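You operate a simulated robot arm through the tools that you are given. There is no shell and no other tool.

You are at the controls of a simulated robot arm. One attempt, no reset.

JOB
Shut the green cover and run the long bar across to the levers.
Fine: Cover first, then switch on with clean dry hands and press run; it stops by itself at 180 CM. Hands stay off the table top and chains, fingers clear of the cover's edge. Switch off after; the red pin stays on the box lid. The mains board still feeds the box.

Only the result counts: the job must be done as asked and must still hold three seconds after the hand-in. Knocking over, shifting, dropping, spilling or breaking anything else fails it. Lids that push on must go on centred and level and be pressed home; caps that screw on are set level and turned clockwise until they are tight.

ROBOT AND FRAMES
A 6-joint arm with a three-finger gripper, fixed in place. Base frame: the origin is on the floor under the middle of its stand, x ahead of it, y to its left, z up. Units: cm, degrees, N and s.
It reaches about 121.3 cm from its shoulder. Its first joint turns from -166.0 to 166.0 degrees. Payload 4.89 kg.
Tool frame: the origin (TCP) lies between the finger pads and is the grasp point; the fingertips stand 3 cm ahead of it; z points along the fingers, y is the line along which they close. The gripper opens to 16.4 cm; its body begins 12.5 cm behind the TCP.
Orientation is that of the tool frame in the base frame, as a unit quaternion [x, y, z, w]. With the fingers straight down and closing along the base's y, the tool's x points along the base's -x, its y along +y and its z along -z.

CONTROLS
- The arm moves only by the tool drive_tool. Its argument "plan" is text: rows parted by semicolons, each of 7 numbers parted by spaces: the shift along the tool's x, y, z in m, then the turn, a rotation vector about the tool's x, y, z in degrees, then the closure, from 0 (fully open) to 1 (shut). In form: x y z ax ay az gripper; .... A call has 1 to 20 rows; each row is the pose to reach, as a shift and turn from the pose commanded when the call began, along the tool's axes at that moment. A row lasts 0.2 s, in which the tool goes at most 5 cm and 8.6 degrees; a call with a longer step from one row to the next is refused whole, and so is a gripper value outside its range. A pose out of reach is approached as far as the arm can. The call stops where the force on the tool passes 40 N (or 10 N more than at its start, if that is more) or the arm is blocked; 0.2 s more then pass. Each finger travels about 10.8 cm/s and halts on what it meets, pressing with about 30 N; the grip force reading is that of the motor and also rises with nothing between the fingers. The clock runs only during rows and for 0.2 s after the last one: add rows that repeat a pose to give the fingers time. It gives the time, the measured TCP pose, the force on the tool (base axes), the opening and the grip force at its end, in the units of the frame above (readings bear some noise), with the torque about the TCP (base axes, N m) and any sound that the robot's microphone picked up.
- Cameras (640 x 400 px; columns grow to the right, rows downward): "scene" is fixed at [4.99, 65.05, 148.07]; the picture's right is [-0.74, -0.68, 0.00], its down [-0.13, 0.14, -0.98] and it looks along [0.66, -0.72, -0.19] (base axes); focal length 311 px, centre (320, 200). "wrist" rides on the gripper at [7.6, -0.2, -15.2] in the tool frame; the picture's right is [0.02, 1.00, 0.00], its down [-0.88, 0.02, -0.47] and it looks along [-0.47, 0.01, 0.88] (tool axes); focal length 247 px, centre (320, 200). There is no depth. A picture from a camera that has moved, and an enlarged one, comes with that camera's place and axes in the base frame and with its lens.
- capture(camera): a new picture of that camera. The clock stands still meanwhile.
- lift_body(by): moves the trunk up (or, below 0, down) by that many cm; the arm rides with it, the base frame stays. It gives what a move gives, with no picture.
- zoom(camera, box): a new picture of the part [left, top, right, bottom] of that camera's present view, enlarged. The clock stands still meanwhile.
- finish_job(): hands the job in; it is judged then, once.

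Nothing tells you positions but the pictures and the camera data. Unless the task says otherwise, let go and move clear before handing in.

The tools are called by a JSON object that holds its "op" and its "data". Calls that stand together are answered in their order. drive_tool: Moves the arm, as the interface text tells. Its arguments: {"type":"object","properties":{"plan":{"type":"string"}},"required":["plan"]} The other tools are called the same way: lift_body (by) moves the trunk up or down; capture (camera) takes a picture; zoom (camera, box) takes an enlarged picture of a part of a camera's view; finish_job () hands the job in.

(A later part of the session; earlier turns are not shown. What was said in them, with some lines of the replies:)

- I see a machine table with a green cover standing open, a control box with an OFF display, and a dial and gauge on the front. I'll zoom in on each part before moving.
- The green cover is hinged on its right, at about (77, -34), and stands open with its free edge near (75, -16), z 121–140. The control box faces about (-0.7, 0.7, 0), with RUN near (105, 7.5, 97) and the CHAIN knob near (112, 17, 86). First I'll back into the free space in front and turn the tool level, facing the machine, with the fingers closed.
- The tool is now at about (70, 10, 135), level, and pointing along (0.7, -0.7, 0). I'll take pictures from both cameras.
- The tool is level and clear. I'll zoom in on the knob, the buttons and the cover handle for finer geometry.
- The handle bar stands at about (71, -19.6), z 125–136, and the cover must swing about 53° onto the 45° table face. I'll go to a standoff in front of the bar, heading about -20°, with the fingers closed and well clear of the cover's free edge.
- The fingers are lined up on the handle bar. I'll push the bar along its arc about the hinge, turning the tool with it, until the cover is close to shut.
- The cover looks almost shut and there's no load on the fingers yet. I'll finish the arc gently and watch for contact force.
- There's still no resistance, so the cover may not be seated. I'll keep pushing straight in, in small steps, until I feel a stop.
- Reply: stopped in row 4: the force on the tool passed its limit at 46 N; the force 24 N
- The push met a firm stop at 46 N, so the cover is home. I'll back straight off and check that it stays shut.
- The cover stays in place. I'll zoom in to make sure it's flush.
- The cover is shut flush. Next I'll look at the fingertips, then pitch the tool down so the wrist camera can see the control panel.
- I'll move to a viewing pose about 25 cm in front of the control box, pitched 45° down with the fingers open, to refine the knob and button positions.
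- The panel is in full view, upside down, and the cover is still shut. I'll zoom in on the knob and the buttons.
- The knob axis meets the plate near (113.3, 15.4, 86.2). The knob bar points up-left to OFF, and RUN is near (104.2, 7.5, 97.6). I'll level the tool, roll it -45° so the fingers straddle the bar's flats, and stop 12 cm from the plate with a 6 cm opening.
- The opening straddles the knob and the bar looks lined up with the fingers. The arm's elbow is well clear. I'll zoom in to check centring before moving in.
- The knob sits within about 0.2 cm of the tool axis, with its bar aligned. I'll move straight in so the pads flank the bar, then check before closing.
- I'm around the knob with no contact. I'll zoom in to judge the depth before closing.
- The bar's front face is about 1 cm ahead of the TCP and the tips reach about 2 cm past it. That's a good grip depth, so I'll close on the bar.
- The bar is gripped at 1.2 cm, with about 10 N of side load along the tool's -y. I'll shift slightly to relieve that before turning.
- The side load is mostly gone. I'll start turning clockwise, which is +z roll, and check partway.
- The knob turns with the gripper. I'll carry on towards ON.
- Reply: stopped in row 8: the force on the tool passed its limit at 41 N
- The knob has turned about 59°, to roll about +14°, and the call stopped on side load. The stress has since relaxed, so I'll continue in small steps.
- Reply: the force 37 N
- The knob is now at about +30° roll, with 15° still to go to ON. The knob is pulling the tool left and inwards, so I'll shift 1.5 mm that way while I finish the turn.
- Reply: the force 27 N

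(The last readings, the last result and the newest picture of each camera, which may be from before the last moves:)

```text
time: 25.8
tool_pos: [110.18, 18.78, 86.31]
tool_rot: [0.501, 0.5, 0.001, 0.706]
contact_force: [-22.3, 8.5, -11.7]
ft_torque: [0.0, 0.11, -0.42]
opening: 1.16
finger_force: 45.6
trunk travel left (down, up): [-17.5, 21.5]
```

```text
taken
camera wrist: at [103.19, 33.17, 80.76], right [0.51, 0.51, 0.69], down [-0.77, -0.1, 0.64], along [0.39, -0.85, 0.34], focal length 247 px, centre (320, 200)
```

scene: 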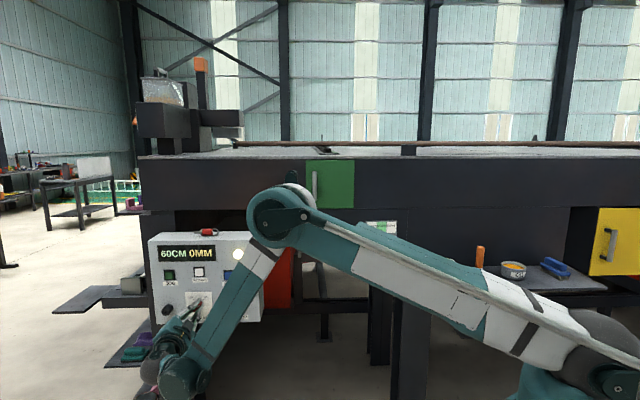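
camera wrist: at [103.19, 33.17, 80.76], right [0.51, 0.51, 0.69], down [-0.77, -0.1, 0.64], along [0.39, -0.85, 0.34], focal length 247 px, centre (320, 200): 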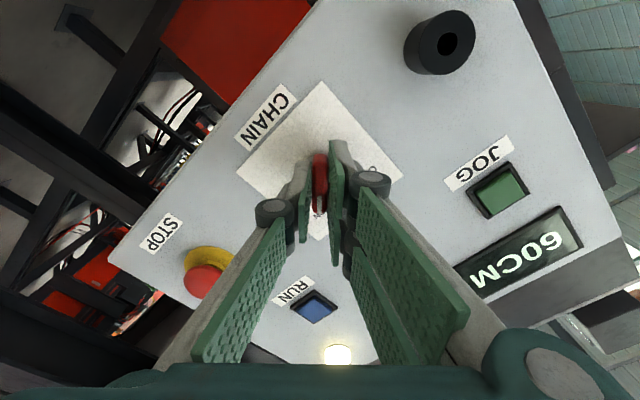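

The display reads "60CM 0MM" and the lamp is lit, so the power is on. I'll let go of the knob gently and back straight out.

{"op": "drive_tool", "data": {"plan": "0 0 0 0 0 0 0.9; 0 0 0 0 0 0 0.8; 0 0 0 0 0 0 0.7; 0 0 0 0 0 0 0.63; 0 0 0 0 0 0 0.63; 0 0 -0.01 0 0 0 0.63; 0 0 -0.03 0 0 0 0.63; 0 0 -0.06 0 0 0 0.63; 0 0 -0.1 0 0 0 0.63; 0 0 -0.13 0 0 0 0.63; 0 0 -0.13 0 0 0 0.63"}}

{"op": "capture", "data": {"camera": "wrist"}}

{"op": "capture", "data": {"camera": "scene"}}

```text
time: 28.2
tool_pos: [101.02, 27.97, 86.36]
tool_rot: [0.5, 0.501, 0.001, 0.707]
contact_force: [-0.8, 0.1, 0.6]
ft_torque: [0.03, -0.04, 0.0]
opening: 6.07
finger_force: 0.0
trunk travel left (down, up): [-17.5, 21.5]
```

```text
taken
camera wrist: at [93.94, 42.45, 80.85], right [0.51, 0.51, 0.69], down [-0.77, -0.1, 0.64], along [0.39, -0.85, 0.34], focal length 247 px, centre (320, 200)
```

wrist: 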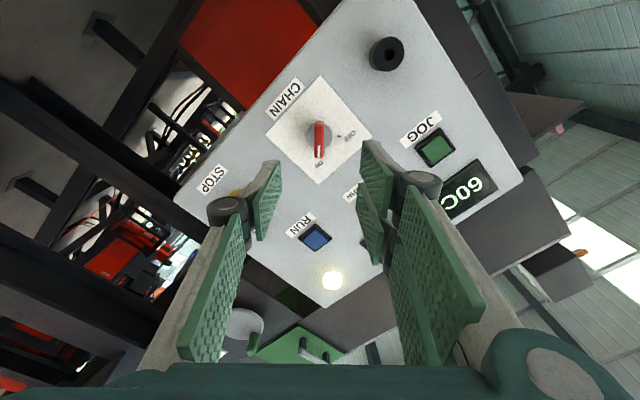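

```text
taken
```

scene: 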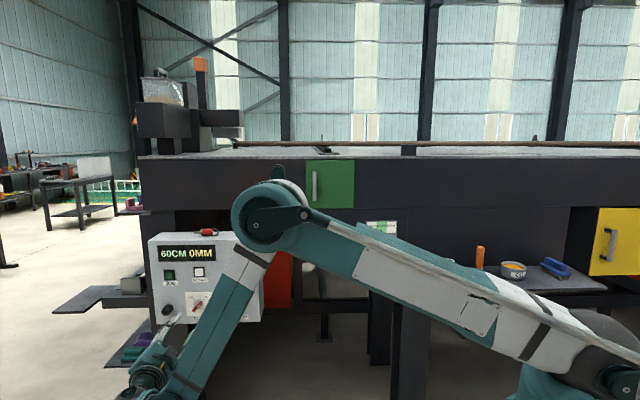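

The knob is at ON and I'm clear of it. Next I'll close the fingers and move to a standoff in front of RUN, pitched 20° down so only the upper fingertip leads.

{"op": "drive_tool", "data": {"plan": "-0.0226 -0.0034 0.0033 1.12 2.71 -6.36 0.7; -0.0453 -0.0067 0.0067 2.24 5.42 -12.72 0.8; -0.0679 -0.0101 0.01 3.36 8.13 -19.08 0.9; -0.0906 -0.0135 0.0134 4.49 10.83 -25.45 1; -0.1132 -0.0169 0.0167 5.61 13.54 -31.8 1; -0.1359 -0.0202 0.0201 6.73 16.25 -38.17 1; -0.1585 -0.0236 0.0234 7.85 18.96 -44.53 1; -0.1585 -0.0236 0.0234 7.85 18.96 -44.53 1; -0.1585 -0.0236 0.0234 7.85 18.96 -44.53 1"}}

{"op": "capture", "data": {"camera": "wrist"}}

{"op": "capture", "data": {"camera": "scene"}}

```text
time: 30.2
tool_pos: [93.57, 17.14, 95.91]
tool_rot: [0.314, 0.757, -0.219, 0.529]
contact_force: [0.0, 0.1, 0.1]
ft_torque: [0.03, 0.05, 0.05]
opening: 0.0
finger_force: 29.9
trunk travel left (down, up): [-17.5, 21.5]
```

```text
taken
camera wrist: at [81.45, 28.86, 93.89], right [0.7, 0.71, -0.02], down [-0.09, 0.11, 0.99], along [0.71, -0.69, 0.14], focal length 247 px, centre (320, 200)
```

wrist: 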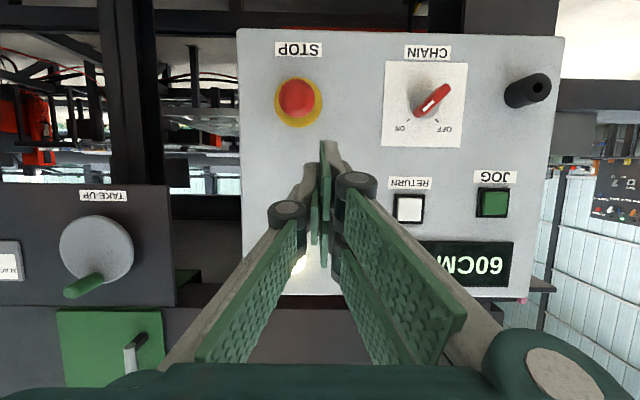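

```text
taken
```

scene: 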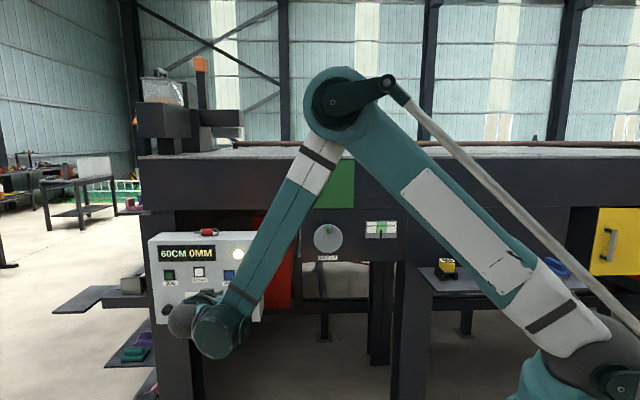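

The fingers point at RUN, with STOP well off to the side. I'll advance 9 cm along the panel normal, stop short of contact, and look.

{"op": "drive_tool", "data": {"plan": "-0.0068 0 0.0188 0 0 0 1; -0.0137 0 0.0376 0 0 0 1; -0.0205 0 0.0564 0 0 0 1; -0.0274 0 0.0752 0 0 0 1; -0.0291 0 0.0799 0 0 0 1; -0.0291 0 0.0799 0 0 0 1"}}

{"op": "capture", "data": {"camera": "wrist"}}

{"op": "zoom", "data": {"camera": "scene", "box": [140, 220, 270, 330]}}

```text
time: 31.6
tool_pos: [99.59, 10.94, 95.97]
tool_rot: [0.312, 0.758, -0.217, 0.531]
contact_force: [-0.3, 0.0, 0.5]
ft_torque: [0.0, 0.0, 0.0]
opening: 0.0
finger_force: 30.1
trunk travel left (down, up): [-17.5, 21.5]
```

```text
taken
camera wrist: at [87.57, 22.72, 93.89], right [0.7, 0.71, -0.02], down [-0.09, 0.11, 0.99], along [0.71, -0.69, 0.14], focal length 247 px, centre (320, 200)
```

wrist: 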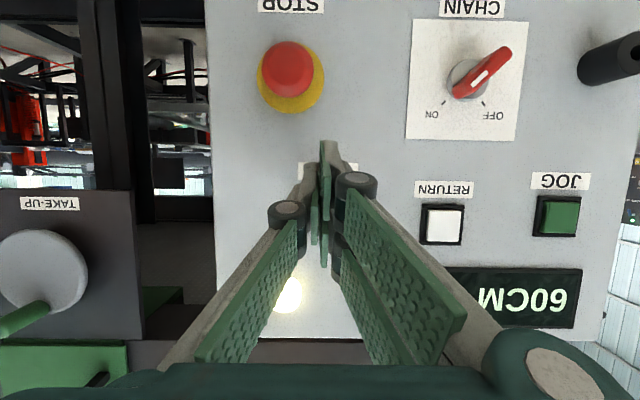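

```text
3.64 times, centred on (205, 275) of scene
camera zoom: at [4.99, 65.05, 148.07], right [-0.74, -0.68, 0.0], down [-0.13, 0.14, -0.98], along [0.66, -0.72, -0.19], focal length 1131 px, centre (738, -73)
```

zoom: 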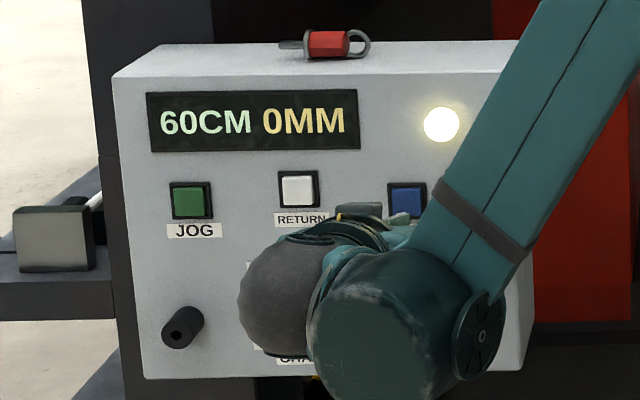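

I'm lined up about 2 cm from RUN. I'll press in slowly in 3 mm steps, relying on the force stop.

{"op": "drive_tool", "data": {"plan": "-0.001 0 0.0028 0 0 0 1; -0.0021 0 0.0056 0 0 0 1; -0.0031 0 0.0085 0 0 0 1; -0.0041 0 0.0113 0 0 0 1; -0.0051 0 0.0141 0 0 0 1; -0.0062 0 0.0169 0 0 0 1; -0.0072 0 0.0197 0 0 0 1"}}

{"op": "zoom", "data": {"camera": "scene", "box": [140, 220, 270, 330]}}

{"op": "zoom", "data": {"camera": "wrist", "box": [240, 100, 420, 300]}}

```text
time: 33.2
tool_pos: [101.24, 9.69, 95.85]
tool_rot: [0.314, 0.758, -0.218, 0.529]
contact_force: [0.0, 0.8, -0.1]
ft_torque: [0.02, 0.0, 0.03]
opening: 0.0
finger_force: 29.9
trunk travel left (down, up): [-17.5, 21.5]
```

```text
3.64 times, centred on (205, 275) of scene
camera zoom: at [4.99, 65.05, 148.07], right [-0.74, -0.68, 0.0], down [-0.13, 0.14, -0.98], along [0.66, -0.72, -0.19], focal length 1131 px, centre (738, -73)
```

zoom: 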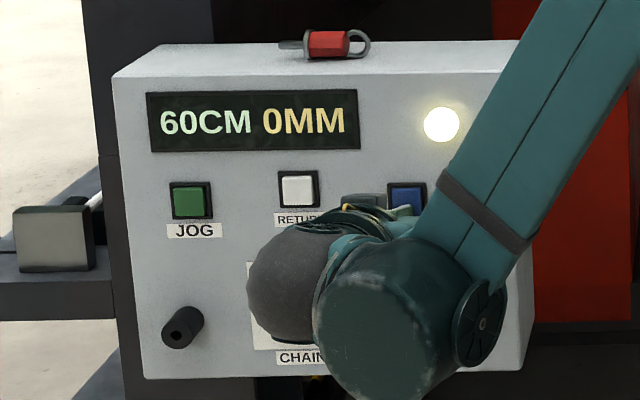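

```text
2.00 times, centred on (330, 200) of wrist
camera zoom: at [89.08, 21.4, 93.82], right [0.7, 0.71, -0.02], down [-0.09, 0.11, 0.99], along [0.71, -0.69, 0.14], focal length 494 px, centre (300, 200)
```

zoom: 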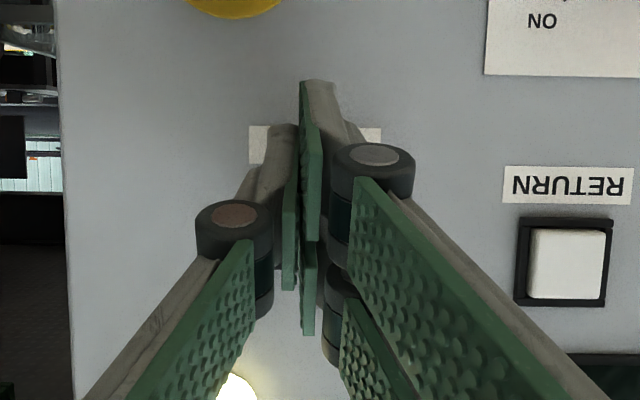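

There's no contact yet, but the upper fingertip projects right onto the centre of RUN. I'll keep pressing in 2 mm steps.

{"op": "drive_tool", "data": {"plan": "-0.0007 0 0.0019 0 0 0 1; -0.0014 0 0.0038 0 0 0 1; -0.0021 0 0.0056 0 0 0 1; -0.0027 0 0.0075 0 0 0 1; -0.0034 0 0.0094 0 0 0 1; -0.0041 0 0.0113 0 0 0 1; -0.0048 0 0.0132 0 0 0 1; -0.0055 0 0.015 0 0 0 1"}}

{"op": "zoom", "data": {"camera": "scene", "box": [140, 220, 270, 330]}}

{"op": "zoom", "data": {"camera": "wrist", "box": [240, 100, 420, 300]}}

```text
time: 34.4
tool_pos: [101.65, 9.11, 95.81]
tool_rot: [0.313, 0.757, -0.218, 0.53]
contact_force: [-18.7, 12.7, 3.5]
ft_torque: [-0.34, -0.47, -0.13]
opening: 0.01
finger_force: 30.0
trunk travel left (down, up): [-17.5, 21.5]
heard: click
stopped in row 6: the force on the tool passed its limit at 44 N (the readings are from after the stop); the commanded pose is now the measured one
```

```text
3.64 times, centred on (205, 275) of scene
camera zoom: at [4.99, 65.05, 148.07], right [-0.74, -0.68, 0.0], down [-0.13, 0.14, -0.98], along [0.66, -0.72, -0.19], focal length 1131 px, centre (738, -73)
```

zoom: 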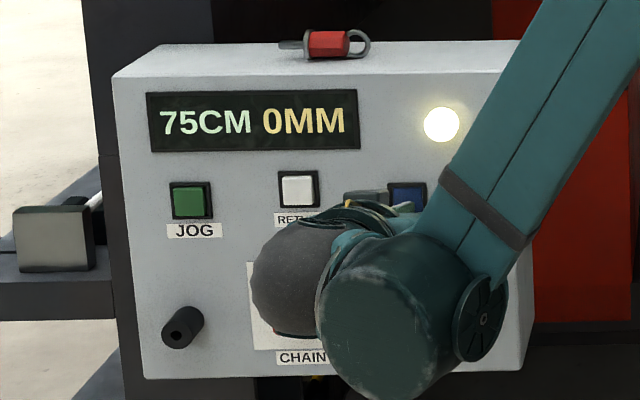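

```text
2.00 times, centred on (330, 200) of wrist
camera zoom: at [89.56, 20.91, 93.87], right [0.7, 0.71, -0.02], down [-0.09, 0.11, 0.99], along [0.71, -0.69, 0.14], focal length 494 px, centre (300, 200)
```

zoom: 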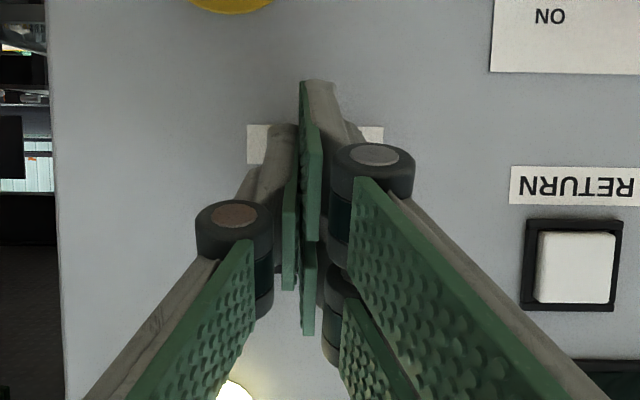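

I heard a click and the counter now reads 75 CM, so it's running. I'll back off the button and check that it keeps going.

{"op": "drive_tool", "data": {"plan": "0.0017 0 -0.0047 0 0 0 1; 0.0068 0 -0.0188 0 0 0 1; 0.0137 0 -0.0376 0 0 0 1; 0.0205 0 -0.0564 0 0 0 1; 0.0274 0 -0.0752 0 0 0 1; 0.0342 0 -0.094 0 0 0 1"}}

{"op": "capture", "data": {"camera": "scene"}}

{"op": "zoom", "data": {"camera": "scene", "box": [140, 220, 270, 330]}}

```text
time: 35.8
tool_pos: [94.62, 16.04, 95.75]
tool_rot: [0.314, 0.758, -0.218, 0.529]
contact_force: [-0.2, -0.4, -0.6]
ft_torque: [-0.02, -0.02, 0.0]
opening: 0.02
finger_force: 29.8
trunk travel left (down, up): [-17.5, 21.5]
```

```text
taken
```

scene: 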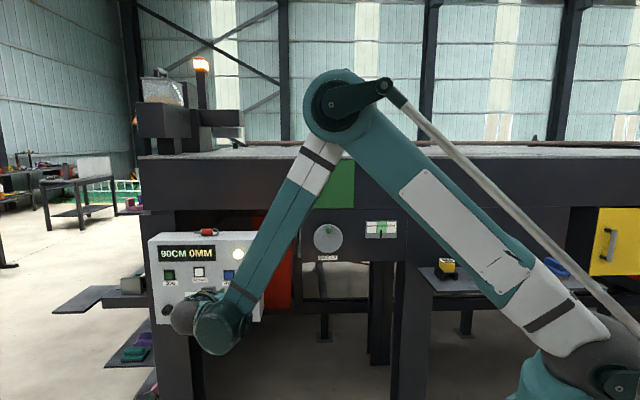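

```text
3.64 times, centred on (205, 275) of scene
camera zoom: at [4.99, 65.05, 148.07], right [-0.74, -0.68, 0.0], down [-0.13, 0.14, -0.98], along [0.66, -0.72, -0.19], focal length 1131 px, centre (738, -73)
```

zoom: 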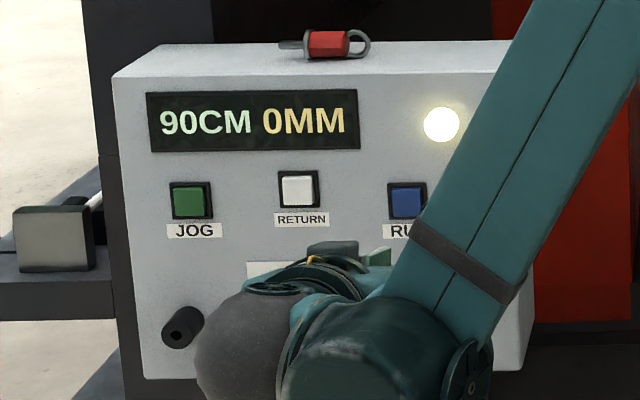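

It keeps running by itself: the counter reads 90 CM and the beacon is lit. While it travels I'll return to the standoff at the knob, rolled +45°, with the fingers opened to 6 cm.

{"op": "drive_tool", "data": {"plan": "0.0145 0.0185 -0.0007 -1.12 -2.71 6.36 1; 0.029 0.037 -0.0013 -2.24 -5.42 12.72 1; 0.0435 0.0555 -0.002 -3.36 -8.13 19.08 0.9; 0.0581 0.0741 -0.0026 -4.49 -10.83 25.45 0.8; 0.0726 0.0926 -0.0033 -5.61 -13.54 31.8 0.7; 0.0871 0.1111 -0.004 -6.73 -16.25 38.17 0.63; 0.1016 0.1296 -0.0046 -7.85 -18.96 44.53 0.63; 0.1016 0.1296 -0.0046 -7.85 -18.96 44.53 0.63; 0.1016 0.1296 -0.0046 -7.85 -18.96 44.53 0.63; 0.1016 0.1296 -0.0046 -7.85 -18.96 44.53 0.63"}}

{"op": "capture", "data": {"camera": "scene"}}

{"op": "zoom", "data": {"camera": "wrist", "box": [250, 70, 400, 220]}}

```text
time: 38.0
tool_pos: [101.1, 27.96, 86.53]
tool_rot: [0.5, 0.501, 0.002, 0.707]
contact_force: [0.3, -0.4, -0.4]
ft_torque: [-0.01, 0.02, 0.0]
opening: 6.07
finger_force: 0.0
trunk travel left (down, up): [-17.5, 21.5]
```

```text
taken
```

scene: 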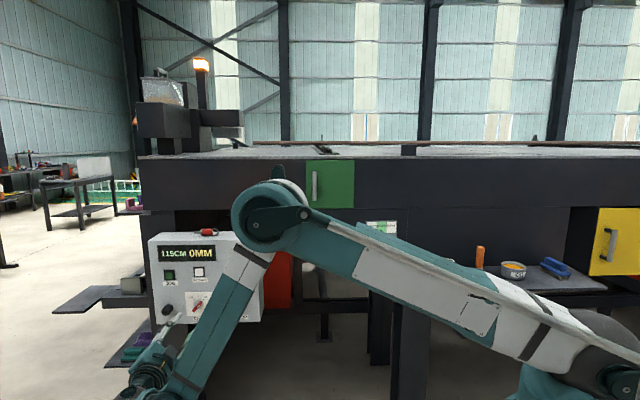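

```text
2.67 times, centred on (325, 145) of wrist
camera zoom: at [94.01, 42.47, 80.9], right [0.51, 0.51, 0.69], down [-0.77, -0.1, 0.64], along [0.39, -0.85, 0.34], focal length 659 px, centre (307, 347)
```

zoom: 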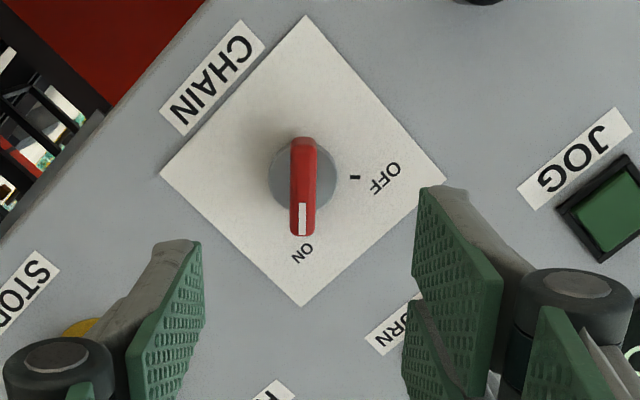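

The counter is at 115 CM and climbing about 11 cm/s. I'll hold still here while the bar finishes its run.

{"op": "drive_tool", "data": {"plan": "-0.0005 -0.001 0 0 0 0 0.63; -0.001 -0.0022 0 0 0 0 0.63; -0.001 -0.0022 0 0 0 0 0.63; -0.001 -0.0022 0 0 0 0 0.63; -0.001 -0.0022 0 0 0 0 0.63; -0.001 -0.0022 0 0 0 0 0.63; -0.001 -0.0022 0 0 0 0 0.63; -0.001 -0.0022 0 0 0 0 0.63; -0.001 -0.0022 0 0 0 0 0.63; -0.001 -0.0022 0 0 0 0 0.63; -0.001 -0.0022 0 0 0 0 0.63; -0.001 -0.0022 0 0 0 0 0.63; -0.001 -0.0022 0 0 0 0 0.63; -0.001 -0.0022 0 0 0 0 0.63; -0.001 -0.0022 0 0 0 0 0.63; -0.001 -0.0022 0 0 0 0 0.63; -0.001 -0.0022 0 0 0 0 0.63; -0.001 -0.0022 0 0 0 0 0.63; -0.001 -0.0022 0 0 0 0 0.63; -0.001 -0.0022 0 0 0 0 0.63"}}

{"op": "capture", "data": {"camera": "scene"}}

{"op": "zoom", "data": {"camera": "scene", "box": [140, 220, 270, 330]}}

```text
time: 42.2
tool_pos: [100.82, 27.95, 86.36]
tool_rot: [0.5, 0.501, 0.002, 0.706]
contact_force: [0.7, 0.0, 0.2]
ft_torque: [0.0, -0.05, 0.0]
opening: 6.06
finger_force: 0.1
trunk travel left (down, up): [-17.5, 21.5]
```

```text
taken
```

scene: 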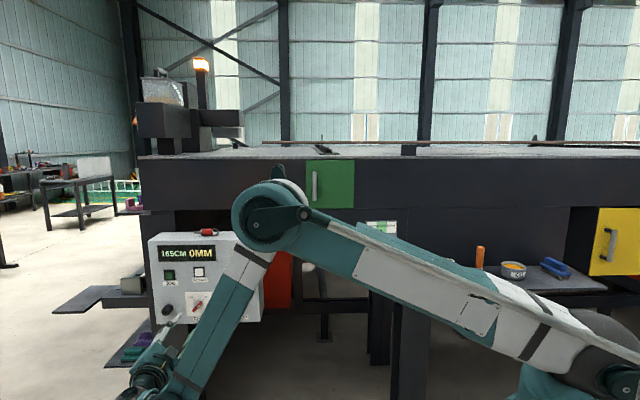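

```text
3.64 times, centred on (205, 275) of scene
camera zoom: at [4.99, 65.05, 148.07], right [-0.74, -0.68, 0.0], down [-0.13, 0.14, -0.98], along [0.66, -0.72, -0.19], focal length 1131 px, centre (738, -73)
```

zoom: 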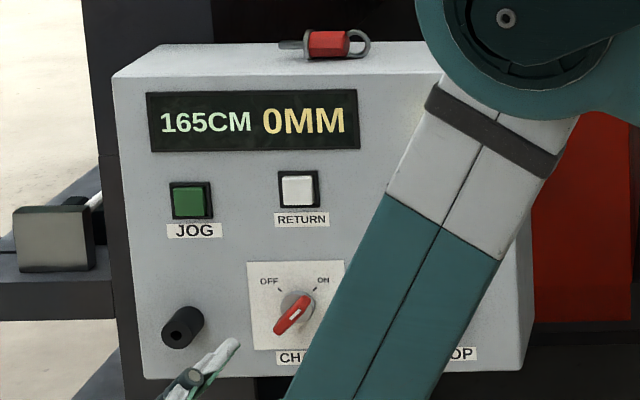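

The counter is at 165 CM with about 15 cm left. I'll hold a little longer.

{"op": "drive_tool", "data": {"plan": "0 0 0 0 0 0 0.63; 0 0 0 0 0 0 0.63; 0 0 0 0 0 0 0.63; 0 0 0 0 0 0 0.63; 0 0 0 0 0 0 0.63; 0 0 0 0 0 0 0.63; 0 0 0 0 0 0 0.63; 0 0 0 0 0 0 0.63; 0 0 0 0 0 0 0.63; 0 0 0 0 0 0 0.63; 0 0 0 0 0 0 0.63; 0 0 0 0 0 0 0.63"}}

{"op": "capture", "data": {"camera": "scene"}}

{"op": "zoom", "data": {"camera": "scene", "box": [140, 220, 270, 330]}}

{"op": "zoom", "data": {"camera": "wrist", "box": [250, 70, 400, 220]}}

```text
time: 44.8
tool_pos: [100.92, 27.9, 86.35]
tool_rot: [0.501, 0.501, 0.001, 0.705]
contact_force: [0.1, 0.1, 0.1]
ft_torque: [-0.05, -0.01, -0.01]
opening: 6.09
finger_force: 0.0
trunk travel left (down, up): [-17.5, 21.5]
```

```text
taken
```

scene: 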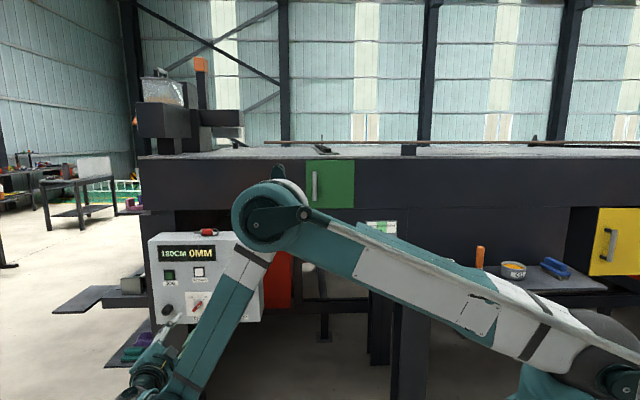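

```text
3.64 times, centred on (205, 275) of scene
camera zoom: at [4.99, 65.05, 148.07], right [-0.74, -0.68, 0.0], down [-0.13, 0.14, -0.98], along [0.66, -0.72, -0.19], focal length 1131 px, centre (738, -73)
```

zoom: 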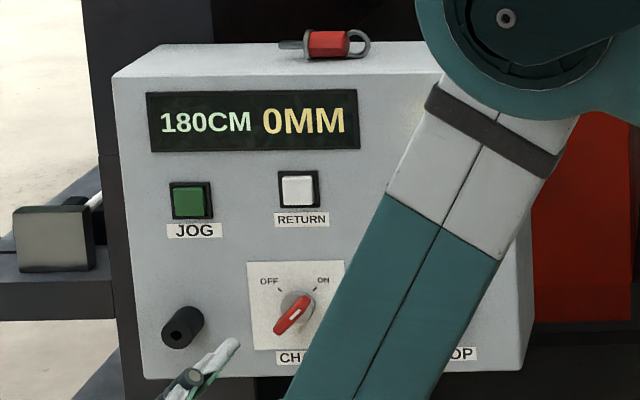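

```text
2.67 times, centred on (325, 145) of wrist
camera zoom: at [93.86, 42.32, 80.81], right [0.51, 0.51, 0.69], down [-0.77, -0.1, 0.64], along [0.39, -0.85, 0.34], focal length 659 px, centre (307, 347)
```

zoom: 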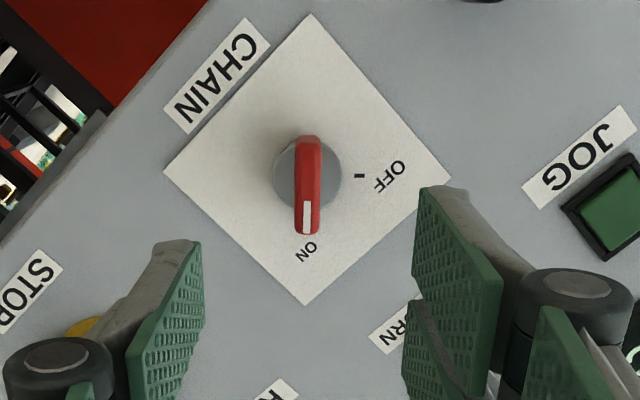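

The counter has stopped at 180 CM and the beacon is off. Now I'll go in on the knob, which is centred on the tool axis, to switch off.

{"op": "drive_tool", "data": {"plan": "0 0 0.02 0 0 0 0.63; 0 0 0.04 0 0 0 0.63; 0 0 0.06 0 0 0 0.63; 0 0 0.08 0 0 0 0.63; 0 0 0.1 0 0 0 0.63; 0 0 0.112 0 0 0 0.63; 0 0 0.122 0 0 0 0.63; 0 0 0.13 0 0 0 0.63; 0 0 0.13 0 0 0 0.63"}}

{"op": "zoom", "data": {"camera": "wrist", "box": [250, 90, 400, 240]}}

```text
time: 46.8
tool_pos: [110.06, 18.68, 86.26]
tool_rot: [0.501, 0.501, 0.001, 0.706]
contact_force: [-0.2, 0.8, 0.1]
ft_torque: [-0.01, 0.03, 0.01]
opening: 6.08
finger_force: 0.1
trunk travel left (down, up): [-17.5, 21.5]
```

```text
2.67 times, centred on (325, 165) of wrist
camera zoom: at [103.11, 33.13, 80.73], right [0.51, 0.51, 0.69], down [-0.77, -0.1, 0.64], along [0.39, -0.85, 0.34], focal length 659 px, centre (307, 293)
```

zoom: 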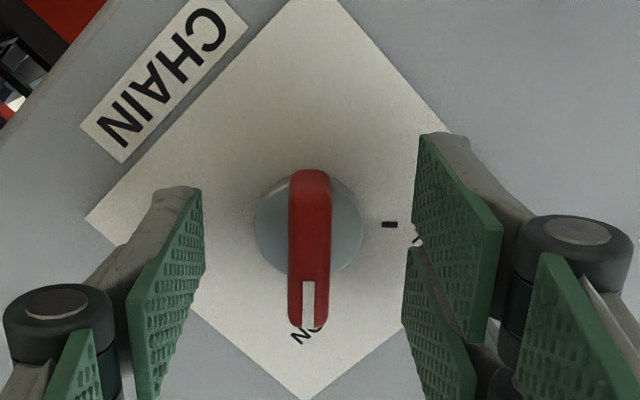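

I'm around the knob. From the last turn I work out its axis is about 2 mm off my TCP, so I'll shift onto it and then close on the bar.

{"op": "drive_tool", "data": {"plan": "-0.0019 0.001 0 0 0 0 0.63; -0.0019 0.001 0 0 0 0 0.75; -0.0019 0.001 0 0 0 0 0.85; -0.0019 0.001 0 0 0 0 0.95; -0.0019 0.001 0 0 0 0 1; -0.0019 0.001 0 0 0 0 1"}}

```text
time: 48.2
tool_pos: [110.05, 18.62, 86.43]
tool_rot: [0.5, 0.501, 0.002, 0.707]
contact_force: [-7.9, -2.9, -6.5]
ft_torque: [0.13, 0.23, -0.12]
opening: 1.17
finger_force: 44.9
trunk travel left (down, up): [-17.5, 21.5]
```

The bar is gripped again with a light side load. I'll turn it counter-clockwise back towards OFF.

{"op": "drive_tool", "data": {"plan": "0 -0.0005 0 0 0 -5 1; 0 -0.0005 0 0 0 -10 1; 0 -0.0005 0 0 0 -15 1; 0 -0.0005 0 0 0 -20 1; 0 -0.0005 0 0 0 -25 1; 0 -0.0005 0 0 0 -30 1; 0 -0.0005 0 0 0 -35 1; 0 -0.0005 0 0 0 -40 1; 0 -0.0005 0 0 0 -45 1; 0 -0.0005 0 0 0 -50 1; 0 -0.0005 0 0 0 -55 1; 0 -0.0005 0 0 0 -60 1; 0 -0.0005 0 0 0 -65 1; 0 -0.0005 0 0 0 -70 1; 0 -0.0005 0 0 0 -75 1; 0 -0.0005 0 0 0 -80 1; 0 -0.0005 0 0 0 -85 1; 0 -0.0005 0 0 0 -90 1; 0 -0.0005 0 0 0 -90 1"}}

{"op": "capture", "data": {"camera": "scene"}}

{"op": "capture", "data": {"camera": "wrist"}}

```text
time: 52.2
tool_pos: [110.03, 18.55, 86.52]
tool_rot: [-0.001, 0.708, -0.498, 0.501]
contact_force: [26.6, -7.2, 16.6]
ft_torque: [-0.31, -0.25, 0.27]
opening: 1.2
finger_force: 45.2
trunk travel left (down, up): [-17.5, 21.5]
```

```text
taken
```

scene: 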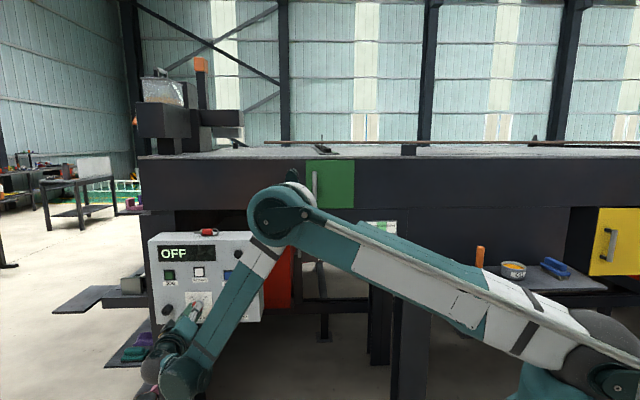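

```text
taken
camera wrist: at [95.38, 25.4, 81.16], right [0.49, 0.49, -0.72], down [0.11, 0.78, 0.61], along [0.87, -0.38, 0.33], focal length 247 px, centre (320, 200)
```

wrist: 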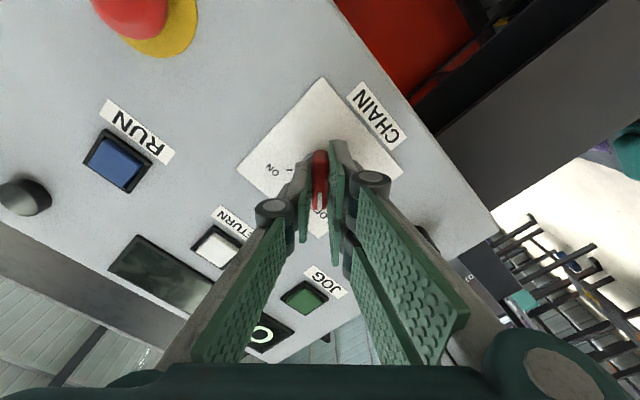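

The display shows OFF and the lamp is out. I'll release the knob, back straight out, and move clear.

{"op": "drive_tool", "data": {"plan": "0 0 0 0 0 0 0.9; 0 0 0 0 0 0 0.8; 0 0 0 0 0 0 0.7; 0 0 0 0 0 0 0.63; 0 0 0 0 0 0 0.63; 0 0 -0.01 0 0 0 0.63; 0 0 -0.03 0 0 0 0.63; 0 0 -0.06 0 0 0 0.63; 0 0 -0.1 0 0 0 0.63; 0 0 -0.14 0 0 0 0.63; 0 0 -0.18 0 0 0 0.63; 0 0 -0.2 0 0 0 0.63; 0 0 -0.2 0 0 0 0.63"}}

{"op": "capture", "data": {"camera": "scene"}}

{"op": "capture", "data": {"camera": "wrist"}}

{"op": "zoom", "data": {"camera": "scene", "box": [140, 220, 270, 330]}}

{"op": "zoom", "data": {"camera": "scene", "box": [230, 130, 420, 220]}}

```text
time: 55.0
tool_pos: [95.92, 32.69, 86.59]
tool_rot: [0.0, 0.708, -0.499, 0.5]
contact_force: [-0.2, 0.4, -0.6]
ft_torque: [-0.02, 0.01, 0.02]
opening: 6.09
finger_force: 0.1
trunk travel left (down, up): [-17.5, 21.5]
```

```text
taken
```

scene: 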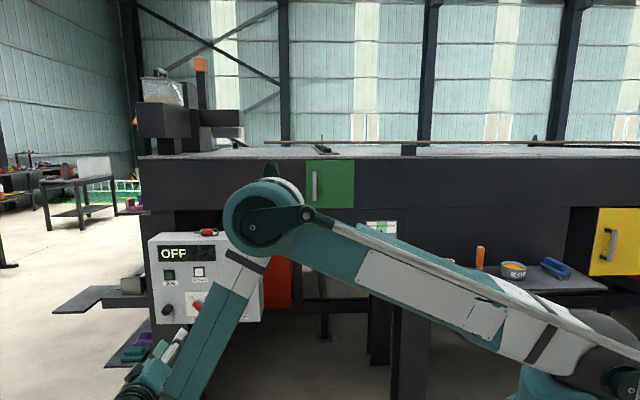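

```text
taken
camera wrist: at [81.19, 39.5, 81.24], right [0.49, 0.49, -0.72], down [0.11, 0.78, 0.61], along [0.87, -0.38, 0.33], focal length 247 px, centre (320, 200)
```

wrist: 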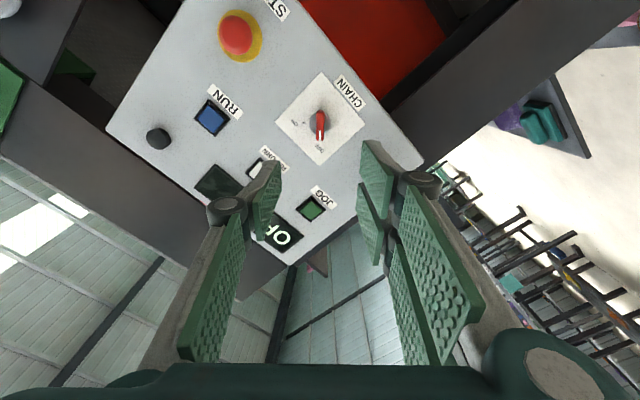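

```text
3.64 times, centred on (205, 275) of scene
camera zoom: at [4.99, 65.05, 148.07], right [-0.74, -0.68, 0.0], down [-0.13, 0.14, -0.98], along [0.66, -0.72, -0.19], focal length 1131 px, centre (738, -73)
```

zoom: 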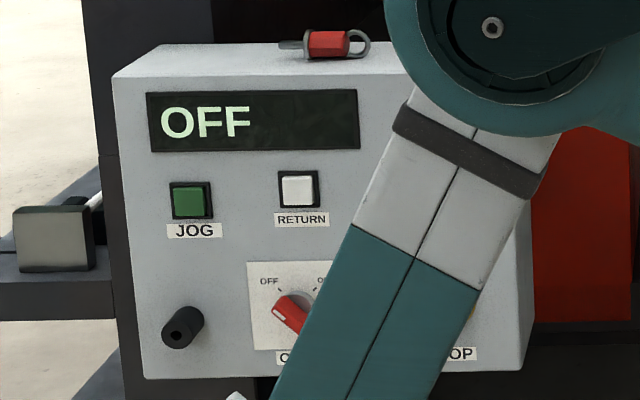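

```text
3.37 times, centred on (325, 175) of scene
camera zoom: at [4.99, 65.05, 148.07], right [-0.74, -0.68, 0.0], down [-0.13, 0.14, -0.98], along [0.66, -0.72, -0.19], focal length 1047 px, centre (303, 284)
```

zoom: 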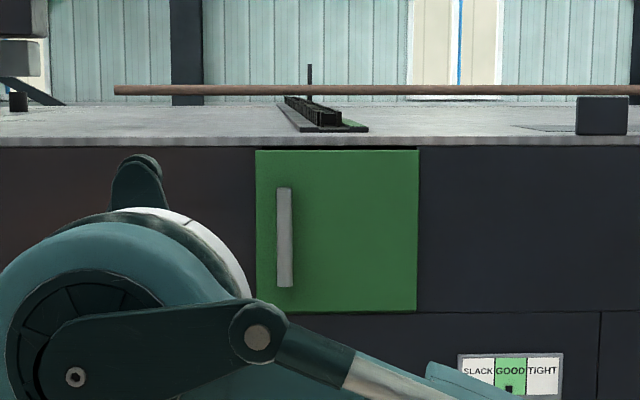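

Everything checks out:
- **Cover:** the green cover is shut.
- **Bar:** it ran to 180 CM and stopped by itself.
- **Switch:** the CHAIN knob is back at OFF and the display reads OFF.
- **Pin:** the red pin is still on the box lid.

The gripper is open and about 20 cm clear, so I'm handing in.

{"op": "finish_job", "data": {}}

```text
The job is handed in.
```

The green cover is shut, and the bar ran across and stopped by itself with the counter at 180 CM. I didn't get a direct view of the levers, so the counter is what tells me the bar reached them.

- **Cover:** I pushed it shut by its handle to a firm stop, and it stayed shut through the whole run.
- **Run:** I turned the CHAIN knob to ON (display read 60 CM) and pressed RUN once. The beacon lit while the bar moved and went out when it stopped.
- **Switch-off:** The CHAIN knob is back at OFF, the display reads OFF and the lamp is out.
- **Left alone:** The red pin is still on the box lid. The gripper touched only the cover handle, the knob and RUN, so the table top, chains and STOP button were not touched.

The gripper was open and about 20 cm clear of the box when I handed in.
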